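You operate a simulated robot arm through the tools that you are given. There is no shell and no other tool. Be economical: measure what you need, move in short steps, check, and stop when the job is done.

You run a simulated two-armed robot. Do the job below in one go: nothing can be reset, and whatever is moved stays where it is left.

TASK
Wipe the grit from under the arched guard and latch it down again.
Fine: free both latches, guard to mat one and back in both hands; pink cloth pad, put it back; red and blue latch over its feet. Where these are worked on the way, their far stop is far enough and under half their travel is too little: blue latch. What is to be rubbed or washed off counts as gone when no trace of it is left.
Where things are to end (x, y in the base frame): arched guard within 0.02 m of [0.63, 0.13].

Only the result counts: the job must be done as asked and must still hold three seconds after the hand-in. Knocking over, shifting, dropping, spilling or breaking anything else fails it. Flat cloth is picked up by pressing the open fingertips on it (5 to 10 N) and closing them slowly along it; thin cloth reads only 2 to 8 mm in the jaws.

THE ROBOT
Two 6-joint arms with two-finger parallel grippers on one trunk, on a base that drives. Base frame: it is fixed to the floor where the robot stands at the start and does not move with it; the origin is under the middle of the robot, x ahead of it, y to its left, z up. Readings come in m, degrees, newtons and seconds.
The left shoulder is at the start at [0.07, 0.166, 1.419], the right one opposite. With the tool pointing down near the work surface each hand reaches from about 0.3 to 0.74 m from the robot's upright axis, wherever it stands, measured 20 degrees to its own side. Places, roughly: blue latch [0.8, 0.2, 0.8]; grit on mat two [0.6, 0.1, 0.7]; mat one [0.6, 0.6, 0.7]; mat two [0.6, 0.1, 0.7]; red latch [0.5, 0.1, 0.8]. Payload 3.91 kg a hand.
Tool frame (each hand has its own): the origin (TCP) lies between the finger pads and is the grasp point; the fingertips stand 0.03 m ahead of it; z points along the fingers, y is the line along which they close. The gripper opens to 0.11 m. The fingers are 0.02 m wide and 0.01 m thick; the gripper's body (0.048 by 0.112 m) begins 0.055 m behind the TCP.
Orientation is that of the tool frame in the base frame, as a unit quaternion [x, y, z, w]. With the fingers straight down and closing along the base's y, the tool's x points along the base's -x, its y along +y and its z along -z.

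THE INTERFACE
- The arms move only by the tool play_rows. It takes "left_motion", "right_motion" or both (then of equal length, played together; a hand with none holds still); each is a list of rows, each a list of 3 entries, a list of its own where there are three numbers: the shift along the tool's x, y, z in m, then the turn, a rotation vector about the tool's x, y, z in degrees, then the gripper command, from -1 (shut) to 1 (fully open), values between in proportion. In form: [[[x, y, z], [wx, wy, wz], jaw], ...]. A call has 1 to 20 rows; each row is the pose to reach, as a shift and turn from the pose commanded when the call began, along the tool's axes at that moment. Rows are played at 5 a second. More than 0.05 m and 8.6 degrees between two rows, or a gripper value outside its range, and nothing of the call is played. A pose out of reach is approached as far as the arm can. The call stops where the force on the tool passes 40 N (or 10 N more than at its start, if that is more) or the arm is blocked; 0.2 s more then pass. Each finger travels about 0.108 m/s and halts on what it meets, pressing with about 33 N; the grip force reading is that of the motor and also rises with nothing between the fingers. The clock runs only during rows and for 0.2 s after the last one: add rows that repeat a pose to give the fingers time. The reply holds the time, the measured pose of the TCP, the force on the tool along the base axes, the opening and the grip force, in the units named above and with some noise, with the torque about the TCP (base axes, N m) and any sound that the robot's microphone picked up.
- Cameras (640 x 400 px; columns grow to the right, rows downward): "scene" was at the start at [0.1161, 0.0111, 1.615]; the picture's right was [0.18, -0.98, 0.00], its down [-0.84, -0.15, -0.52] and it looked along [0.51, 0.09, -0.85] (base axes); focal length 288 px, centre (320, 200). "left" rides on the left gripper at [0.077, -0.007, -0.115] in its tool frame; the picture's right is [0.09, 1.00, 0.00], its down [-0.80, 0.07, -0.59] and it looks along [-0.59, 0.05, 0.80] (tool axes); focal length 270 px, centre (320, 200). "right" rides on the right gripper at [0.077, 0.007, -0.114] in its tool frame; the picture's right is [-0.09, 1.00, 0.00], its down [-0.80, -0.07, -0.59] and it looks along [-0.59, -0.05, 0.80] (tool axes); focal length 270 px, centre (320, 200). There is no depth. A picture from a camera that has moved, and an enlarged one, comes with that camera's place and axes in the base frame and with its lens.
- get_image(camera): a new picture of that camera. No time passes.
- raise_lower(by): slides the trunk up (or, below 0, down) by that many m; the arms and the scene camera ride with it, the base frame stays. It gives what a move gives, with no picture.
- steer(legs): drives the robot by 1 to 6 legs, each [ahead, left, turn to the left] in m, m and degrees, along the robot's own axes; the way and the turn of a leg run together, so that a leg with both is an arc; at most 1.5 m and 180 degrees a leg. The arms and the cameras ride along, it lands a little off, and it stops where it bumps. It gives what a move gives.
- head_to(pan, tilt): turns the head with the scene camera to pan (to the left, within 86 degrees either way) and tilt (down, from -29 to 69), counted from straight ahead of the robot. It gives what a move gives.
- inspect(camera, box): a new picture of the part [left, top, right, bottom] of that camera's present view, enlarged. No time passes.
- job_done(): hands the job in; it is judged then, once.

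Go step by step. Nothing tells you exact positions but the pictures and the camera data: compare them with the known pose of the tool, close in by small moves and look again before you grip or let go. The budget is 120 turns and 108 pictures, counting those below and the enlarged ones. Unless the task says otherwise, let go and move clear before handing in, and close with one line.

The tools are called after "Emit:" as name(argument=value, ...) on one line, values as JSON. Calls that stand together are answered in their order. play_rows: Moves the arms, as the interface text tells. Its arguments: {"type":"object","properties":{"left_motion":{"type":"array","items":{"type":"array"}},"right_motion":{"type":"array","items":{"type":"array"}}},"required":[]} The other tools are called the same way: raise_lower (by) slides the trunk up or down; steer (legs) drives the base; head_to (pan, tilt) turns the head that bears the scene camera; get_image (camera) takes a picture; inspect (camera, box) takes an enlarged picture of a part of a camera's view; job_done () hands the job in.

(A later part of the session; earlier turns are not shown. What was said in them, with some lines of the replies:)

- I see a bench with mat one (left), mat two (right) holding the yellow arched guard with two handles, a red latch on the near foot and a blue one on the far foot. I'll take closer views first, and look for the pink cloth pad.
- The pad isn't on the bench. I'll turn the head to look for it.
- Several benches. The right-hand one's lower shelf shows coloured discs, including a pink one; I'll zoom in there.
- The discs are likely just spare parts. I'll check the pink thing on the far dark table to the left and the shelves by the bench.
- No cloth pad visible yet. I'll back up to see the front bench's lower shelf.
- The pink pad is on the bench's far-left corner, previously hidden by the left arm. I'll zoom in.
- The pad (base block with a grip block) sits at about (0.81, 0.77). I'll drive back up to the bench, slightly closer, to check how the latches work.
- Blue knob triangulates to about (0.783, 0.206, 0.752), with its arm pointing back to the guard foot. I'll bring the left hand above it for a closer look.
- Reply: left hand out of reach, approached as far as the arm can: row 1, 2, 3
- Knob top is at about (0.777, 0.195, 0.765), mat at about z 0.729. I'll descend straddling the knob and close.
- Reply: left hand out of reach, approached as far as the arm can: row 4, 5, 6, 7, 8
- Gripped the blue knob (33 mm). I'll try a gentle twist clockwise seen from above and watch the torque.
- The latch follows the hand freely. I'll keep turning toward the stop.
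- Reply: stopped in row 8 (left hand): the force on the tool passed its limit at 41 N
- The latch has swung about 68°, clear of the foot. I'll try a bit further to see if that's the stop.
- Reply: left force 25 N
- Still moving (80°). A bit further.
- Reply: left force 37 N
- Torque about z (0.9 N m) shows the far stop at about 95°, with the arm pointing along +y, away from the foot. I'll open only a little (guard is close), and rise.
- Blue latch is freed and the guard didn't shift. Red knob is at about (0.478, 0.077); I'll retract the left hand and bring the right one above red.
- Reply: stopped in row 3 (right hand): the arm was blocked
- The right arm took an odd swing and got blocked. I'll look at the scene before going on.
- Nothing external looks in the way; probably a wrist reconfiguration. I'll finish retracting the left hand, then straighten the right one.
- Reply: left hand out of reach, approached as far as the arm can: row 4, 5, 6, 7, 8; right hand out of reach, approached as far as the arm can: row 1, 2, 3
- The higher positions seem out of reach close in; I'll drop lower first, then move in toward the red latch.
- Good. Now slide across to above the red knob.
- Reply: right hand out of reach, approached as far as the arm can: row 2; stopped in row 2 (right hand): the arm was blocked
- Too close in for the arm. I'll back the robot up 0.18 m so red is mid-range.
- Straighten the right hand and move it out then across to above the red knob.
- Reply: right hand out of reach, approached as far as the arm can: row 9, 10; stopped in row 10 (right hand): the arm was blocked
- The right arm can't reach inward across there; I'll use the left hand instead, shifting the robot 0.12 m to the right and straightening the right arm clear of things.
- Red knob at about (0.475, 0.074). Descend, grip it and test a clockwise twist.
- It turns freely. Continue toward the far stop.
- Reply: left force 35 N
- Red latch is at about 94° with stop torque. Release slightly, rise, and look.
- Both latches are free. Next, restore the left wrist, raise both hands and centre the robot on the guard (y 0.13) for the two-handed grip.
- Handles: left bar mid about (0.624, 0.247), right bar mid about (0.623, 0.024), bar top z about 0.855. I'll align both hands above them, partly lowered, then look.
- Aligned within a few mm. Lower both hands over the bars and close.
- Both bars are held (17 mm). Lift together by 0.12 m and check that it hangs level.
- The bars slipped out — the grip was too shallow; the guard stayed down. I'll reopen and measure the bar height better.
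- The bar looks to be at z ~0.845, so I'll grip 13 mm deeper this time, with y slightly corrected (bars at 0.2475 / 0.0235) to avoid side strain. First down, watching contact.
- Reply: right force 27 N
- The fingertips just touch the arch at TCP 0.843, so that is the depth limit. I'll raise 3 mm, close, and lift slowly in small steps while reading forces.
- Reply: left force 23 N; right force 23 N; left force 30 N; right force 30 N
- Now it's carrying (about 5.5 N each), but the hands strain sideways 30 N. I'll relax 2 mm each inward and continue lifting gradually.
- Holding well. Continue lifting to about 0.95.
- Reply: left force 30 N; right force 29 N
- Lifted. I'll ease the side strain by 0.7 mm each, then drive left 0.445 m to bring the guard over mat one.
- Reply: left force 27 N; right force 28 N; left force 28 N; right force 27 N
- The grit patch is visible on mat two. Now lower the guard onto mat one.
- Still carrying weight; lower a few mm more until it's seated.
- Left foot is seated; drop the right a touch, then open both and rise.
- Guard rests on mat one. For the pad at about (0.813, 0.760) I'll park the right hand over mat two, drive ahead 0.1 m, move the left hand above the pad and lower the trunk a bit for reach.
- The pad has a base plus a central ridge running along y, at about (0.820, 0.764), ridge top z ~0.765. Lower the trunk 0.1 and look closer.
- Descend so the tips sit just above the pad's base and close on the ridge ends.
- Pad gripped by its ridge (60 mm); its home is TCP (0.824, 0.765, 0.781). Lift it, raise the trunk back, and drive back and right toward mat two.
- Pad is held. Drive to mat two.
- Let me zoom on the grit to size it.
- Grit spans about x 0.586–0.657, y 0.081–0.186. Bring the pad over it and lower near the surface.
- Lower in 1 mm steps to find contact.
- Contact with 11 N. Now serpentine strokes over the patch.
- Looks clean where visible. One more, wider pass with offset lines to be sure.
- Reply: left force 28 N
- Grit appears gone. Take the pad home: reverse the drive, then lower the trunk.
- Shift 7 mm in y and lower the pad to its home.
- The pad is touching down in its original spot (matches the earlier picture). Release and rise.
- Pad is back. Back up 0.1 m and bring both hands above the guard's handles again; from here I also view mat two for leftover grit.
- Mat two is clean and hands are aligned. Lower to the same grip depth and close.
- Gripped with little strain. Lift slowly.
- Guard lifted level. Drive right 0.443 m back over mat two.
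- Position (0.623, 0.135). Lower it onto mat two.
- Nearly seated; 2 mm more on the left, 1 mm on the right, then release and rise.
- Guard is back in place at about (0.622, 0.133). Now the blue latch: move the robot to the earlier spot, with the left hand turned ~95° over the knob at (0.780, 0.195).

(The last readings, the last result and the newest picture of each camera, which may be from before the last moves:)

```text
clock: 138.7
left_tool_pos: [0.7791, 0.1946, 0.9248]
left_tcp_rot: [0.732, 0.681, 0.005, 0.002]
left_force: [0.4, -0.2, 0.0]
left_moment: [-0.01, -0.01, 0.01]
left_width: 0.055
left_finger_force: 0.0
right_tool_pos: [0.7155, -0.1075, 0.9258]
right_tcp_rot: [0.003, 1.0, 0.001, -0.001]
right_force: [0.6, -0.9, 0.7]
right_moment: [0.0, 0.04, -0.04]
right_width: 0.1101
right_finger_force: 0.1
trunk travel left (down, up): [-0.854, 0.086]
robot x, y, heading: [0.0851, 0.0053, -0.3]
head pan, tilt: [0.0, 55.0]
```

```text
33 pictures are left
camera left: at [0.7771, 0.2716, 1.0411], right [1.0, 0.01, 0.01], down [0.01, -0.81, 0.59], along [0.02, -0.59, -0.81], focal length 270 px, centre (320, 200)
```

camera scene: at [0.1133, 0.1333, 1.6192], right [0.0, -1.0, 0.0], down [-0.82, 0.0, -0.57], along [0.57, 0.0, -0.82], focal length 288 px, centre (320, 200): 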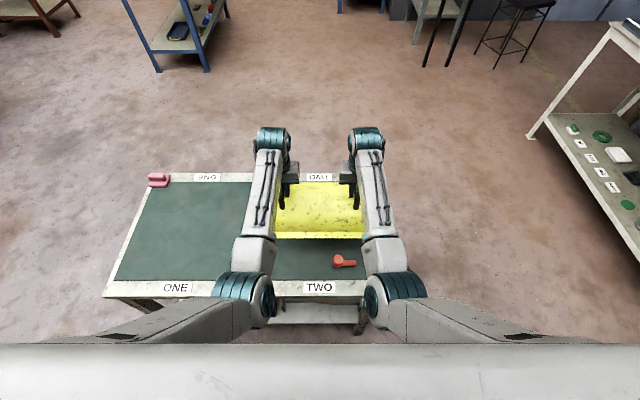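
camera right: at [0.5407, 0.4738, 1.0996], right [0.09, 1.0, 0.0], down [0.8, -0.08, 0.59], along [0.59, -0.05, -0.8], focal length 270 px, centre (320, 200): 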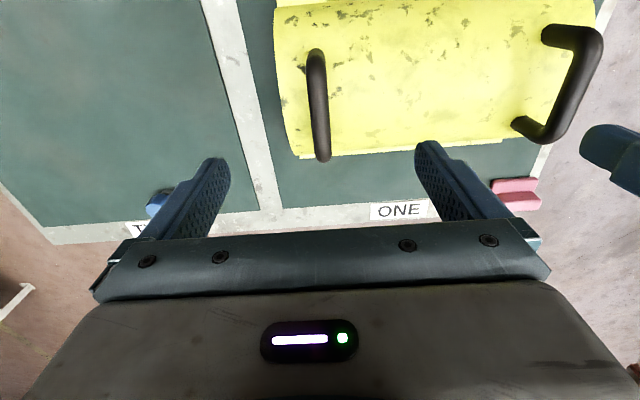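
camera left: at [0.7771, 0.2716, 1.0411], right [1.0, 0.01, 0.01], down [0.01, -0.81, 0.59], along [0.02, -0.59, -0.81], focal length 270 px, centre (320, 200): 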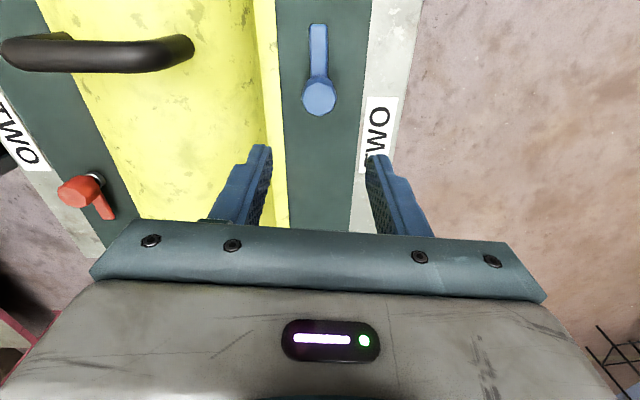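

Aligned with the knob (0.780, 0.196). Descend and grip.

Emit:
play_rows(left_motion=[[[0.001, 0, 0.04], [0, 0, 0], 0], [[0.001, 0, 0.08], [0, 0, 0], 0], [[0.001, 0, 0.12], [0, 0, 0], 0], [[0.001, 0, 0.15], [0, 0, 0], 0], [[0.001, 0, 0.15], [0, 0, 0], -0.5], [[0.001, 0, 0.15], [0, 0, 0], -0.7], [[0.001, 0, 0.15], [0, 0, 0], -0.7]])

Emit:
get_image(camera="left")

```text
clock: 140.2
left_tool_pos: [0.7803, 0.1967, 0.7744]
left_tcp_rot: [0.732, 0.681, 0.003, 0.0]
left_force: [-7.2, -0.6, -6.4]
left_moment: [0.32, 0.6, -0.02]
left_width: 0.0336
left_finger_force: 45.3
right_tool_pos: [0.7155, -0.1079, 0.9259]
right_tcp_rot: [0.003, 1.0, 0.001, -0.001]
right_force: [-0.4, 0.4, 0.0]
right_moment: [0.01, 0.01, -0.02]
right_width: 0.1099
right_finger_force: 0.0
trunk travel left (down, up): [-0.854, 0.086]
robot x, y, heading: [0.0832, 0.0039, -0.2]
head pan, tilt: [0.0, 55.0]
```

```text
32 pictures are left
camera left: at [0.7779, 0.273, 0.8902], right [1.0, 0.01, 0.01], down [0.01, -0.81, 0.59], along [0.01, -0.59, -0.81], focal length 270 px, centre (320, 200)
```

left: 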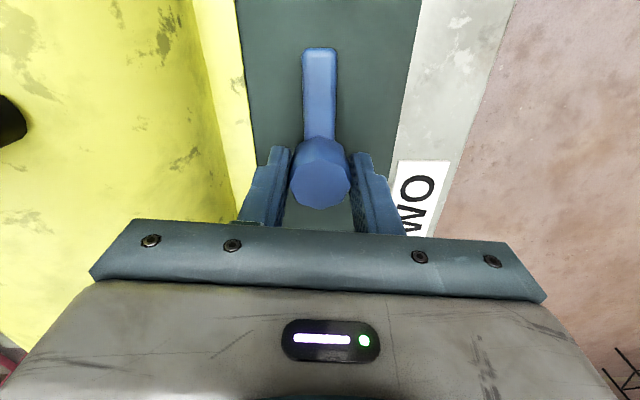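

Turn it back counter-clockwise to the latched stop.

Emit:
play_rows(left_motion=[[[0, 0, 0], [0, 0, -7], -0.7], [[0, 0, 0], [0, 0, -14], -0.7], [[0, 0, 0], [0, 0, -21], -0.7], [[0, 0, 0], [0, 0, -28], -0.7], [[0, 0, 0], [0, 0, -35], -0.7], [[0, 0, 0], [0, 0, -42], -0.7], [[0, 0, 0], [0, 0, -49], -0.7], [[0, 0, 0], [0, 0, -56], -0.7], [[0, 0, 0], [0, 0, -63], -0.7], [[0, 0, 0], [0, 0, -70], -0.7], [[0, 0, 0], [0, 0, -77], -0.7], [[0, 0, 0], [0, 0, -84], -0.7], [[0, 0, 0], [0, 0, -90], -0.7], [[0, 0, 0], [0, 0, -94], -0.7], [[0, 0, 0], [0, 0, -94], -0.7]])

Emit:
get_image(camera="left")

```text
clock: 143.4
left_tool_pos: [0.7785, 0.1943, 0.7752]
left_tcp_rot: [0.001, 1.0, 0.002, 0.004]
left_force: [-17.9, -12.4, -14.0]
left_moment: [-1.16, 0.16, -0.18]
left_width: 0.033
left_finger_force: 45.5
right_tool_pos: [0.7136, -0.1087, 0.9252]
right_tcp_rot: [0.003, 1.0, 0.002, -0.001]
right_force: [-0.5, -0.8, -0.4]
right_moment: [-0.02, 0.02, 0.01]
right_width: 0.11
right_finger_force: 0.1
trunk travel left (down, up): [-0.854, 0.086]
robot x, y, heading: [0.0819, 0.0036, -0.2]
head pan, tilt: [0.0, 55.0]
```

```text
31 pictures are left
camera left: at [0.7016, 0.1879, 0.8895], right [-0.08, 1.0, 0.0], down [0.8, 0.07, 0.6], along [0.6, 0.05, -0.8], focal length 270 px, centre (320, 200)
```

left: 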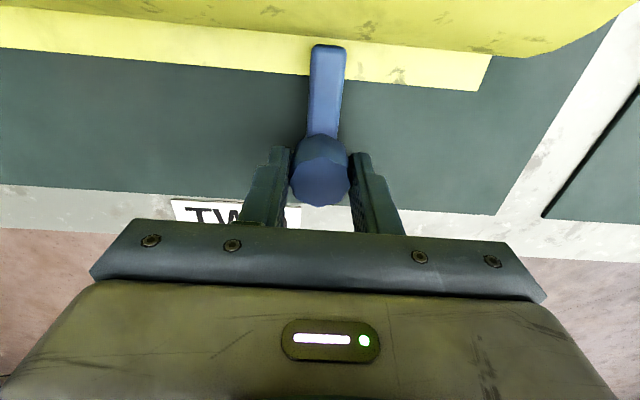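

The arm is over the foot again. A few degrees more to make sure it's at its stop.

Emit:
play_rows(left_motion=[[[0, 0, 0], [0, 0, -3], -0.7], [[0, 0, 0], [0, 0, -5], -0.7], [[0, 0, 0], [0, 0, -5], -0.7]])

Emit:
get_image(camera="left")

```text
clock: 144.2
left_tool_pos: [0.781, 0.1957, 0.7748]
left_tcp_rot: [-0.042, 0.999, 0.003, 0.004]
left_force: [-14.2, -15.0, -15.9]
left_moment: [-0.76, 0.15, -0.75]
left_width: 0.0335
left_finger_force: 45.5
right_tool_pos: [0.7156, -0.1077, 0.9261]
right_tcp_rot: [0.003, 1.0, 0.002, -0.001]
right_force: [0.7, 0.4, 0.5]
right_moment: [0.02, 0.01, -0.01]
right_width: 0.1102
right_finger_force: 0.0
trunk travel left (down, up): [-0.854, 0.086]
robot x, y, heading: [0.0862, 0.0022, -0.3]
head pan, tilt: [0.0, 55.0]
```

```text
30 pictures are left
camera left: at [0.7037, 0.1812, 0.8895], right [-0.17, 0.99, 0.0], down [0.79, 0.13, 0.6], along [0.59, 0.11, -0.8], focal length 270 px, centre (320, 200)
```

left: 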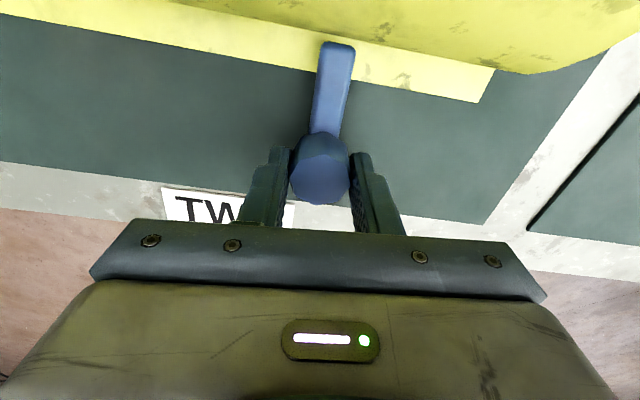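

Stop torque confirms it. Release, rise, trunk up, and drive to the red-latch position.

Emit:
play_rows(left_motion=[[[0, 0, 0], [0, 0, 0], 0], [[0, 0, 0], [0, 0, 0], 0.3], [[0, 0, 0], [0, 0, 0], 0.3], [[0, 0, -0.03], [0, 0, 0], 0.3], [[0, 0, -0.07], [0, 0, 0], 0.3], [[0, 0, -0.11], [0, 0, 0], 0.3], [[0, 0, -0.15], [0, 0, 0], 0.3]])

Emit:
raise_lower(by=0.06)

Emit:
get_image(camera="left")

Emit:
steer(legs=[[-0.185, -0.123, 0]])

```text
clock: 145.8
left_tool_pos: [0.7792, 0.1971, 0.9261]
left_tcp_rot: [-0.042, 0.999, 0.002, 0.004]
left_force: [-0.1, 0.1, 0.2]
left_moment: [-0.03, 0.0, 0.02]
left_width: 0.0715
left_finger_force: 0.1
right_tool_pos: [0.7148, -0.1077, 0.9253]
right_tcp_rot: [0.003, 1.0, 0.001, -0.001]
right_force: [-0.1, 0.8, -0.4]
right_moment: [-0.01, 0.02, 0.01]
right_width: 0.1099
right_finger_force: 0.0
trunk travel left (down, up): [-0.854, 0.086]
robot x, y, heading: [0.0841, 0.0051, 0.2]
head pan, tilt: [0.0, 55.0]
```

```text
clock: 146.8
left_tool_pos: [0.7795, 0.1956, 0.9834]
left_tcp_rot: [-0.041, 0.999, 0.002, 0.005]
left_force: [-0.1, -1.2, 0.4]
left_moment: [0.0, 0.01, 0.01]
left_width: 0.0713
left_finger_force: 0.1
right_tool_pos: [0.7153, -0.108, 0.9848]
right_tcp_rot: [0.003, 1.0, 0.001, 0.0]
right_force: [-1.0, -0.5, 0.7]
right_moment: [0.02, 0.01, 0.0]
right_width: 0.1102
right_finger_force: 0.1
trunk travel left (down, up): [-0.914, 0.026]
robot x, y, heading: [0.0881, 0.0021, -0.3]
head pan, tilt: [0.0, 55.0]
```

```text
29 pictures are left
camera left: at [0.7028, 0.1823, 1.0996], right [-0.17, 0.99, 0.0], down [0.79, 0.13, 0.6], along [0.59, 0.1, -0.8], focal length 270 px, centre (320, 200)
```

left: 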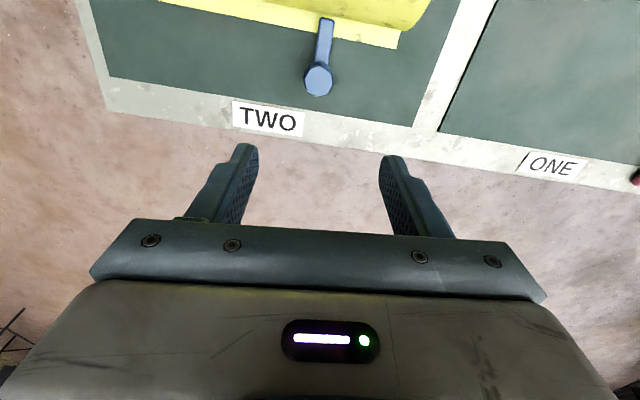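

```text
clock: 148.5
left_tool_pos: [0.5979, 0.0735, 0.9822]
left_tcp_rot: [-0.042, 0.999, 0.002, 0.003]
left_force: [0.4, 0.1, -0.9]
left_moment: [-0.01, -0.01, 0.0]
left_width: 0.0713
left_finger_force: 0.0
right_tool_pos: [0.5351, -0.2291, 0.9846]
right_tcp_rot: [0.003, 1.0, 0.0, -0.002]
right_force: [0.0, -0.9, 0.1]
right_moment: [-0.03, 0.0, 0.01]
right_width: 0.1101
right_finger_force: 0.1
trunk travel left (down, up): [-0.914, 0.026]
robot x, y, heading: [-0.0983, -0.1175, -0.2]
head pan, tilt: [0.0, 55.0]
```

Blue is latched over the far foot. Now position the left hand, turned 94°, above the red knob.

Emit:
play_rows(left_motion=[[[0.01, 0.001, 0.004], [0, 0, 7.6], 0], [[0.02, 0.002, 0.008], [0, 0, 15.2], 0], [[0.03, 0.003, 0.012], [0, 0, 22.8], 0], [[0.04, 0.004, 0.016], [0, 0, 30.4], 0], [[0.05, 0.005, 0.02], [0, 0, 38], 0], [[0.06, 0.006, 0.024], [0, 0, 45.6], 0], [[0.07, 0.007, 0.028], [0, 0, 53.2], 0], [[0.08, 0.008, 0.032], [0, 0, 60.8], 0], [[0.09, 0.009, 0.036], [0, 0, 68.4], 0], [[0.1, 0.01, 0.04], [0, 0, 76], 0], [[0.11, 0.011, 0.044], [0, 0, 83.6], 0], [[0.118, 0.0115, 0.05], [0, 0, 91.2], 0], [[0.118, 0.0115, 0.055], [0, 0, 98.8], 0], [[0.118, 0.0115, 0.055], [0, 0, 98.8], 0]])

Emit:
get_image(camera="left")

```text
clock: 151.5
left_tool_pos: [0.479, 0.0768, 0.9286]
left_tcp_rot: [0.732, 0.682, 0.005, 0.001]
left_force: [0.2, 0.4, -0.5]
left_moment: [-0.03, 0.03, 0.0]
left_width: 0.0548
left_finger_force: 0.1
right_tool_pos: [0.5325, -0.2311, 0.9851]
right_tcp_rot: [0.003, 1.0, 0.001, -0.001]
right_force: [-0.3, 0.0, -0.7]
right_moment: [-0.01, 0.02, 0.0]
right_width: 0.11
right_finger_force: 0.0
trunk travel left (down, up): [-0.914, 0.026]
robot x, y, heading: [-0.1, -0.1183, 0.2]
head pan, tilt: [0.0, 55.0]
```

```text
28 pictures are left
camera left: at [0.4762, 0.152, 1.0447], right [1.0, 0.02, 0.01], down [0.01, -0.81, 0.59], along [0.02, -0.59, -0.81], focal length 270 px, centre (320, 200)
```

left: 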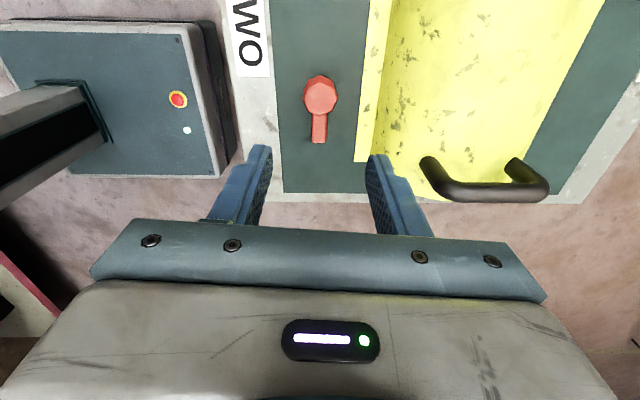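

Aligned with red knob (0.480, 0.078). Descend with a narrow opening and grip.

Emit:
play_rows(left_motion=[[[0.001, 0.001, 0.04], [0, 0, 0], -0.14], [[0.001, 0.001, 0.08], [0, 0, 0], -0.14], [[0.001, 0.001, 0.12], [0, 0, 0], -0.14], [[0.001, 0.001, 0.14], [0, 0, 0], -0.14], [[0.001, 0.001, 0.156], [0, 0, 0], -0.14], [[0.001, 0.001, 0.156], [0, 0, 0], -0.5], [[0.001, 0.001, 0.156], [0, 0, 0], -0.7], [[0.001, 0.001, 0.156], [0, 0, 0], -0.7]])

Emit:
get_image(camera="left")

```text
clock: 153.3
left_tool_pos: [0.4794, 0.0783, 0.7722]
left_tcp_rot: [0.732, 0.682, 0.004, 0.001]
left_force: [-3.9, 0.0, -1.8]
left_moment: [-0.06, 0.56, 0.1]
left_width: 0.0335
left_finger_force: 44.9
right_tool_pos: [0.5309, -0.2292, 0.9857]
right_tcp_rot: [0.003, 1.0, 0.0, -0.002]
right_force: [0.1, 0.5, 0.9]
right_moment: [0.01, 0.0, 0.0]
right_width: 0.1099
right_finger_force: 0.0
trunk travel left (down, up): [-0.914, 0.026]
robot x, y, heading: [-0.096, -0.1249, 0.2]
head pan, tilt: [0.0, 55.0]
```

```text
27 pictures are left
camera left: at [0.4777, 0.154, 0.8882], right [1.0, 0.02, 0.01], down [0.01, -0.81, 0.59], along [0.02, -0.59, -0.81], focal length 270 px, centre (320, 200)
```

left: 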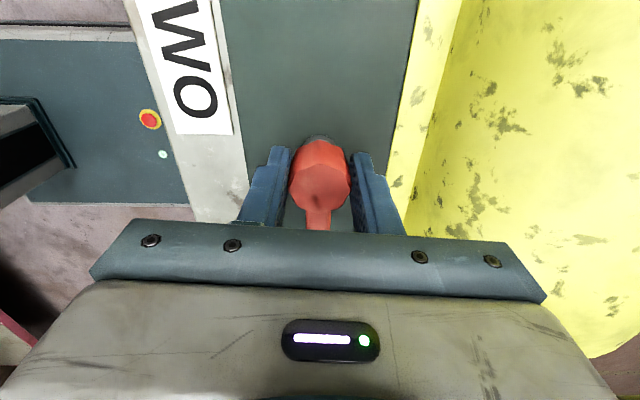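

Turn counter-clockwise back to latched, including a few extra degrees to the stop.

Emit:
play_rows(left_motion=[[[0, 0, 0], [0, 0, -6], -0.7], [[0, 0, 0], [0, 0, -12], -0.7], [[0, 0, 0], [0, 0, -18], -0.7], [[0, 0, 0], [0, 0, -24], -0.7], [[0, 0, 0], [0, 0, -30], -0.7], [[0, 0, 0], [0, 0, -36], -0.7], [[0, 0, 0], [0, 0, -42], -0.7], [[0, 0, 0], [0, 0, -48], -0.7], [[0, 0, 0], [0, 0, -54], -0.7], [[0, 0, 0], [0, 0, -60], -0.7], [[0, 0, 0], [0, 0, -66], -0.7], [[0, 0, 0], [0, 0, -72], -0.7], [[0, 0, 0], [0, 0, -78], -0.7], [[0, 0, 0], [0, 0, -84], -0.7], [[0, 0, 0], [0, 0, -90], -0.7], [[0, 0, 0], [0, 0, -94], -0.7], [[0, 0, 0], [0, 0, -98], -0.7], [[0, 0, 0], [0, 0, -98], -0.7]])

Emit:
get_image(camera="left")

```text
clock: 157.1
left_tool_pos: [0.4789, 0.0756, 0.7728]
left_tcp_rot: [-0.035, 0.999, 0.003, 0.004]
left_force: [-17.7, -21.9, -16.4]
left_moment: [-0.8, -0.29, -0.71]
left_width: 0.0331
left_finger_force: 45.1
right_tool_pos: [0.5331, -0.232, 0.9849]
right_tcp_rot: [0.003, 1.0, 0.003, -0.001]
right_force: [-0.1, 0.4, -0.4]
right_moment: [0.02, 0.01, 0.03]
right_width: 0.11
right_finger_force: 0.1
trunk travel left (down, up): [-0.914, 0.026]
robot x, y, heading: [-0.0983, -0.1188, -0.1]
head pan, tilt: [0.0, 55.0]
```

```text
26 pictures are left
camera left: at [0.4018, 0.0617, 0.8877], right [-0.16, 0.99, 0.0], down [0.79, 0.12, 0.6], along [0.59, 0.1, -0.8], focal length 270 px, centre (320, 200)
```

left: 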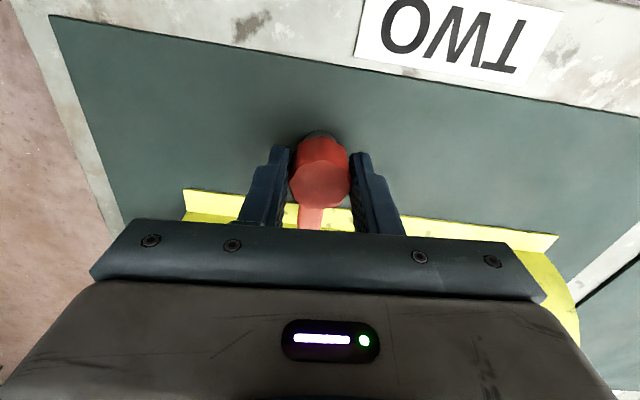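

Stop torque reached. Release, rise, then retract and check everything.

Emit:
play_rows(left_motion=[[[0, 0, 0], [0, 0, 0], 0], [[0, 0, 0], [0, 0, 0], 0.3], [[0, 0, 0], [0, 0, 0], 0.3], [[0, 0, -0.03], [0, 0, 0], 0.3], [[0, 0, -0.07], [0, 0, 0], 0.3], [[0, 0, -0.11], [0, 0, 0], 0.3], [[0, 0, -0.15], [0, 0, 0], 0.3], [[0, 0, -0.18], [0, 0, 0], 0.3]])

Emit:
get_image(camera="left")

Emit:
steer(legs=[[-0.5, 0.3, 0]])

Emit:
get_image(camera="scene")

```text
clock: 158.9
left_tool_pos: [0.4793, 0.0772, 0.9534]
left_tcp_rot: [-0.035, 0.999, 0.002, 0.005]
left_force: [0.1, 0.1, 1.1]
left_moment: [0.03, 0.0, -0.01]
left_width: 0.0715
left_finger_force: 0.0
right_tool_pos: [0.5323, -0.2304, 0.9854]
right_tcp_rot: [0.003, 1.0, 0.002, 0.0]
right_force: [-0.6, 0.2, -0.3]
right_moment: [0.01, 0.01, 0.03]
right_width: 0.1101
right_finger_force: 0.0
trunk travel left (down, up): [-0.914, 0.026]
robot x, y, heading: [-0.0948, -0.1186, -0.0]
head pan, tilt: [0.0, 55.0]
```

```text
25 pictures are left
camera left: at [0.4019, 0.064, 1.0686], right [-0.16, 0.99, 0.0], down [0.79, 0.12, 0.6], along [0.59, 0.1, -0.8], focal length 270 px, centre (320, 200)
```

left: 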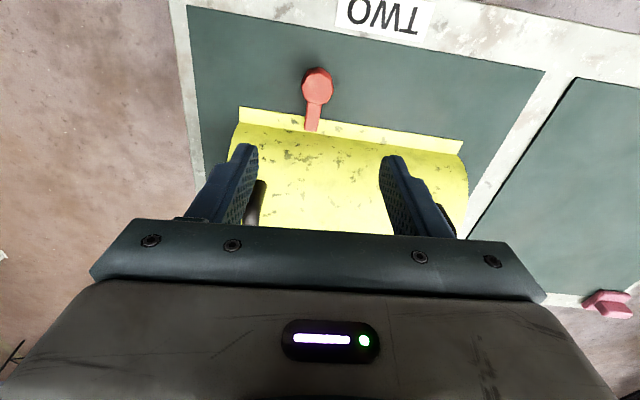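

```text
clock: 162.3
left_tool_pos: [-0.0179, 0.3783, 0.9523]
left_tcp_rot: [-0.033, 0.999, 0.002, 0.003]
left_force: [-0.4, 0.1, 0.0]
left_moment: [0.0, -0.03, -0.01]
left_width: 0.0715
left_finger_force: 0.1
right_tool_pos: [0.0356, 0.0702, 0.985]
right_tcp_rot: [0.005, 1.0, 0.002, -0.001]
right_force: [-0.1, 0.6, -0.2]
right_moment: [0.03, 0.0, 0.05]
right_width: 0.1101
right_finger_force: 0.1
trunk travel left (down, up): [-0.914, 0.026]
robot x, y, heading: [-0.5946, 0.18, -0.2]
head pan, tilt: [0.0, 55.0]
```

```text
24 pictures are left
camera scene: at [-0.4742, 0.1809, 1.6193], right [0.0, -1.0, 0.0], down [-0.82, 0.0, -0.57], along [0.57, 0.0, -0.82], focal length 288 px, centre (320, 200)
```

scene: 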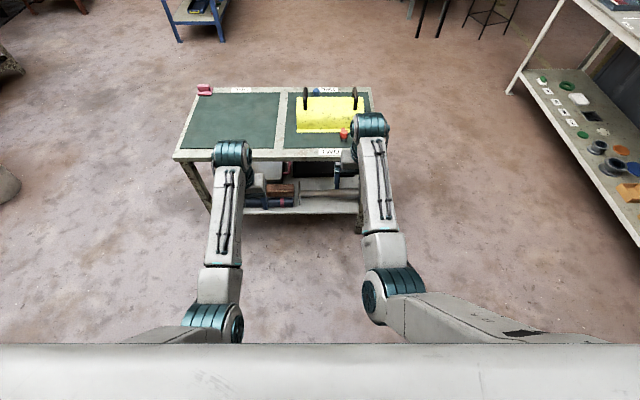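

Emit:
inspect(camera="scene", box=[270, 80, 390, 155])

Emit:
inspect(camera="scene", box=[170, 70, 290, 145])

```text
5.33 times, centred on (330, 118) of scene
camera zoom: at [-0.4742, 0.1809, 1.6193], right [0.0, -1.0, 0.0], down [-0.82, 0.0, -0.57], along [0.57, 0.0, -0.82], focal length 1535 px, centre (267, 640)
```

zoom: 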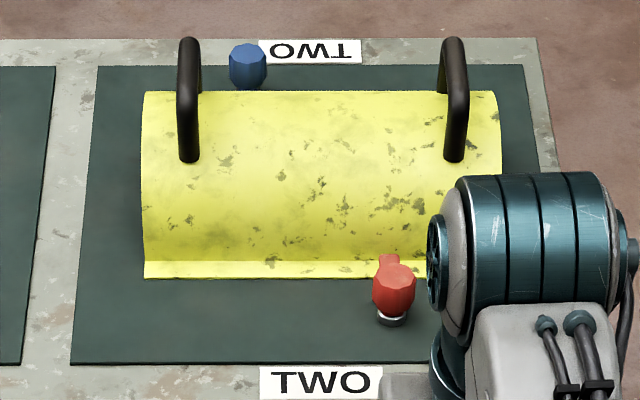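

```text
5.33 times, centred on (230, 108) of scene
camera zoom: at [-0.4742, 0.1809, 1.6193], right [0.0, -1.0, 0.0], down [-0.82, 0.0, -0.57], along [0.57, 0.0, -0.82], focal length 1535 px, centre (800, 693)
```

zoom: 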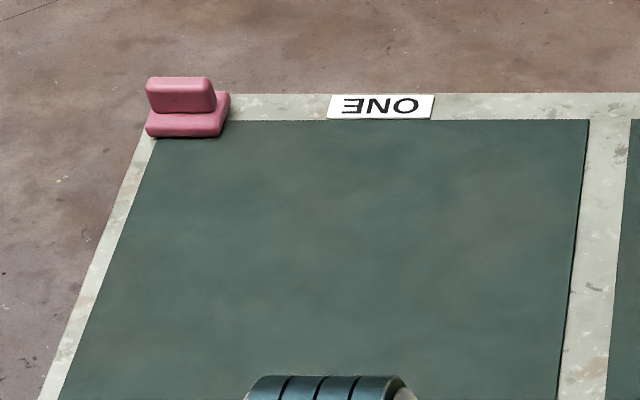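

Everything checks out. The guard is at about (0.625, 0.133), red and blue are at their latched stops over its feet, mat two is clean, and the pad is on its corner. The hands are clear, so I'm handing in.

Emit:
job_done()

```text
The job is handed in.
```

The job is handed in: the grit is wiped off mat two with no trace visible, and the guard is back at about (0.625, 0.133) with both latches turned to their stops over its feet. The pink pad is back on its corner.
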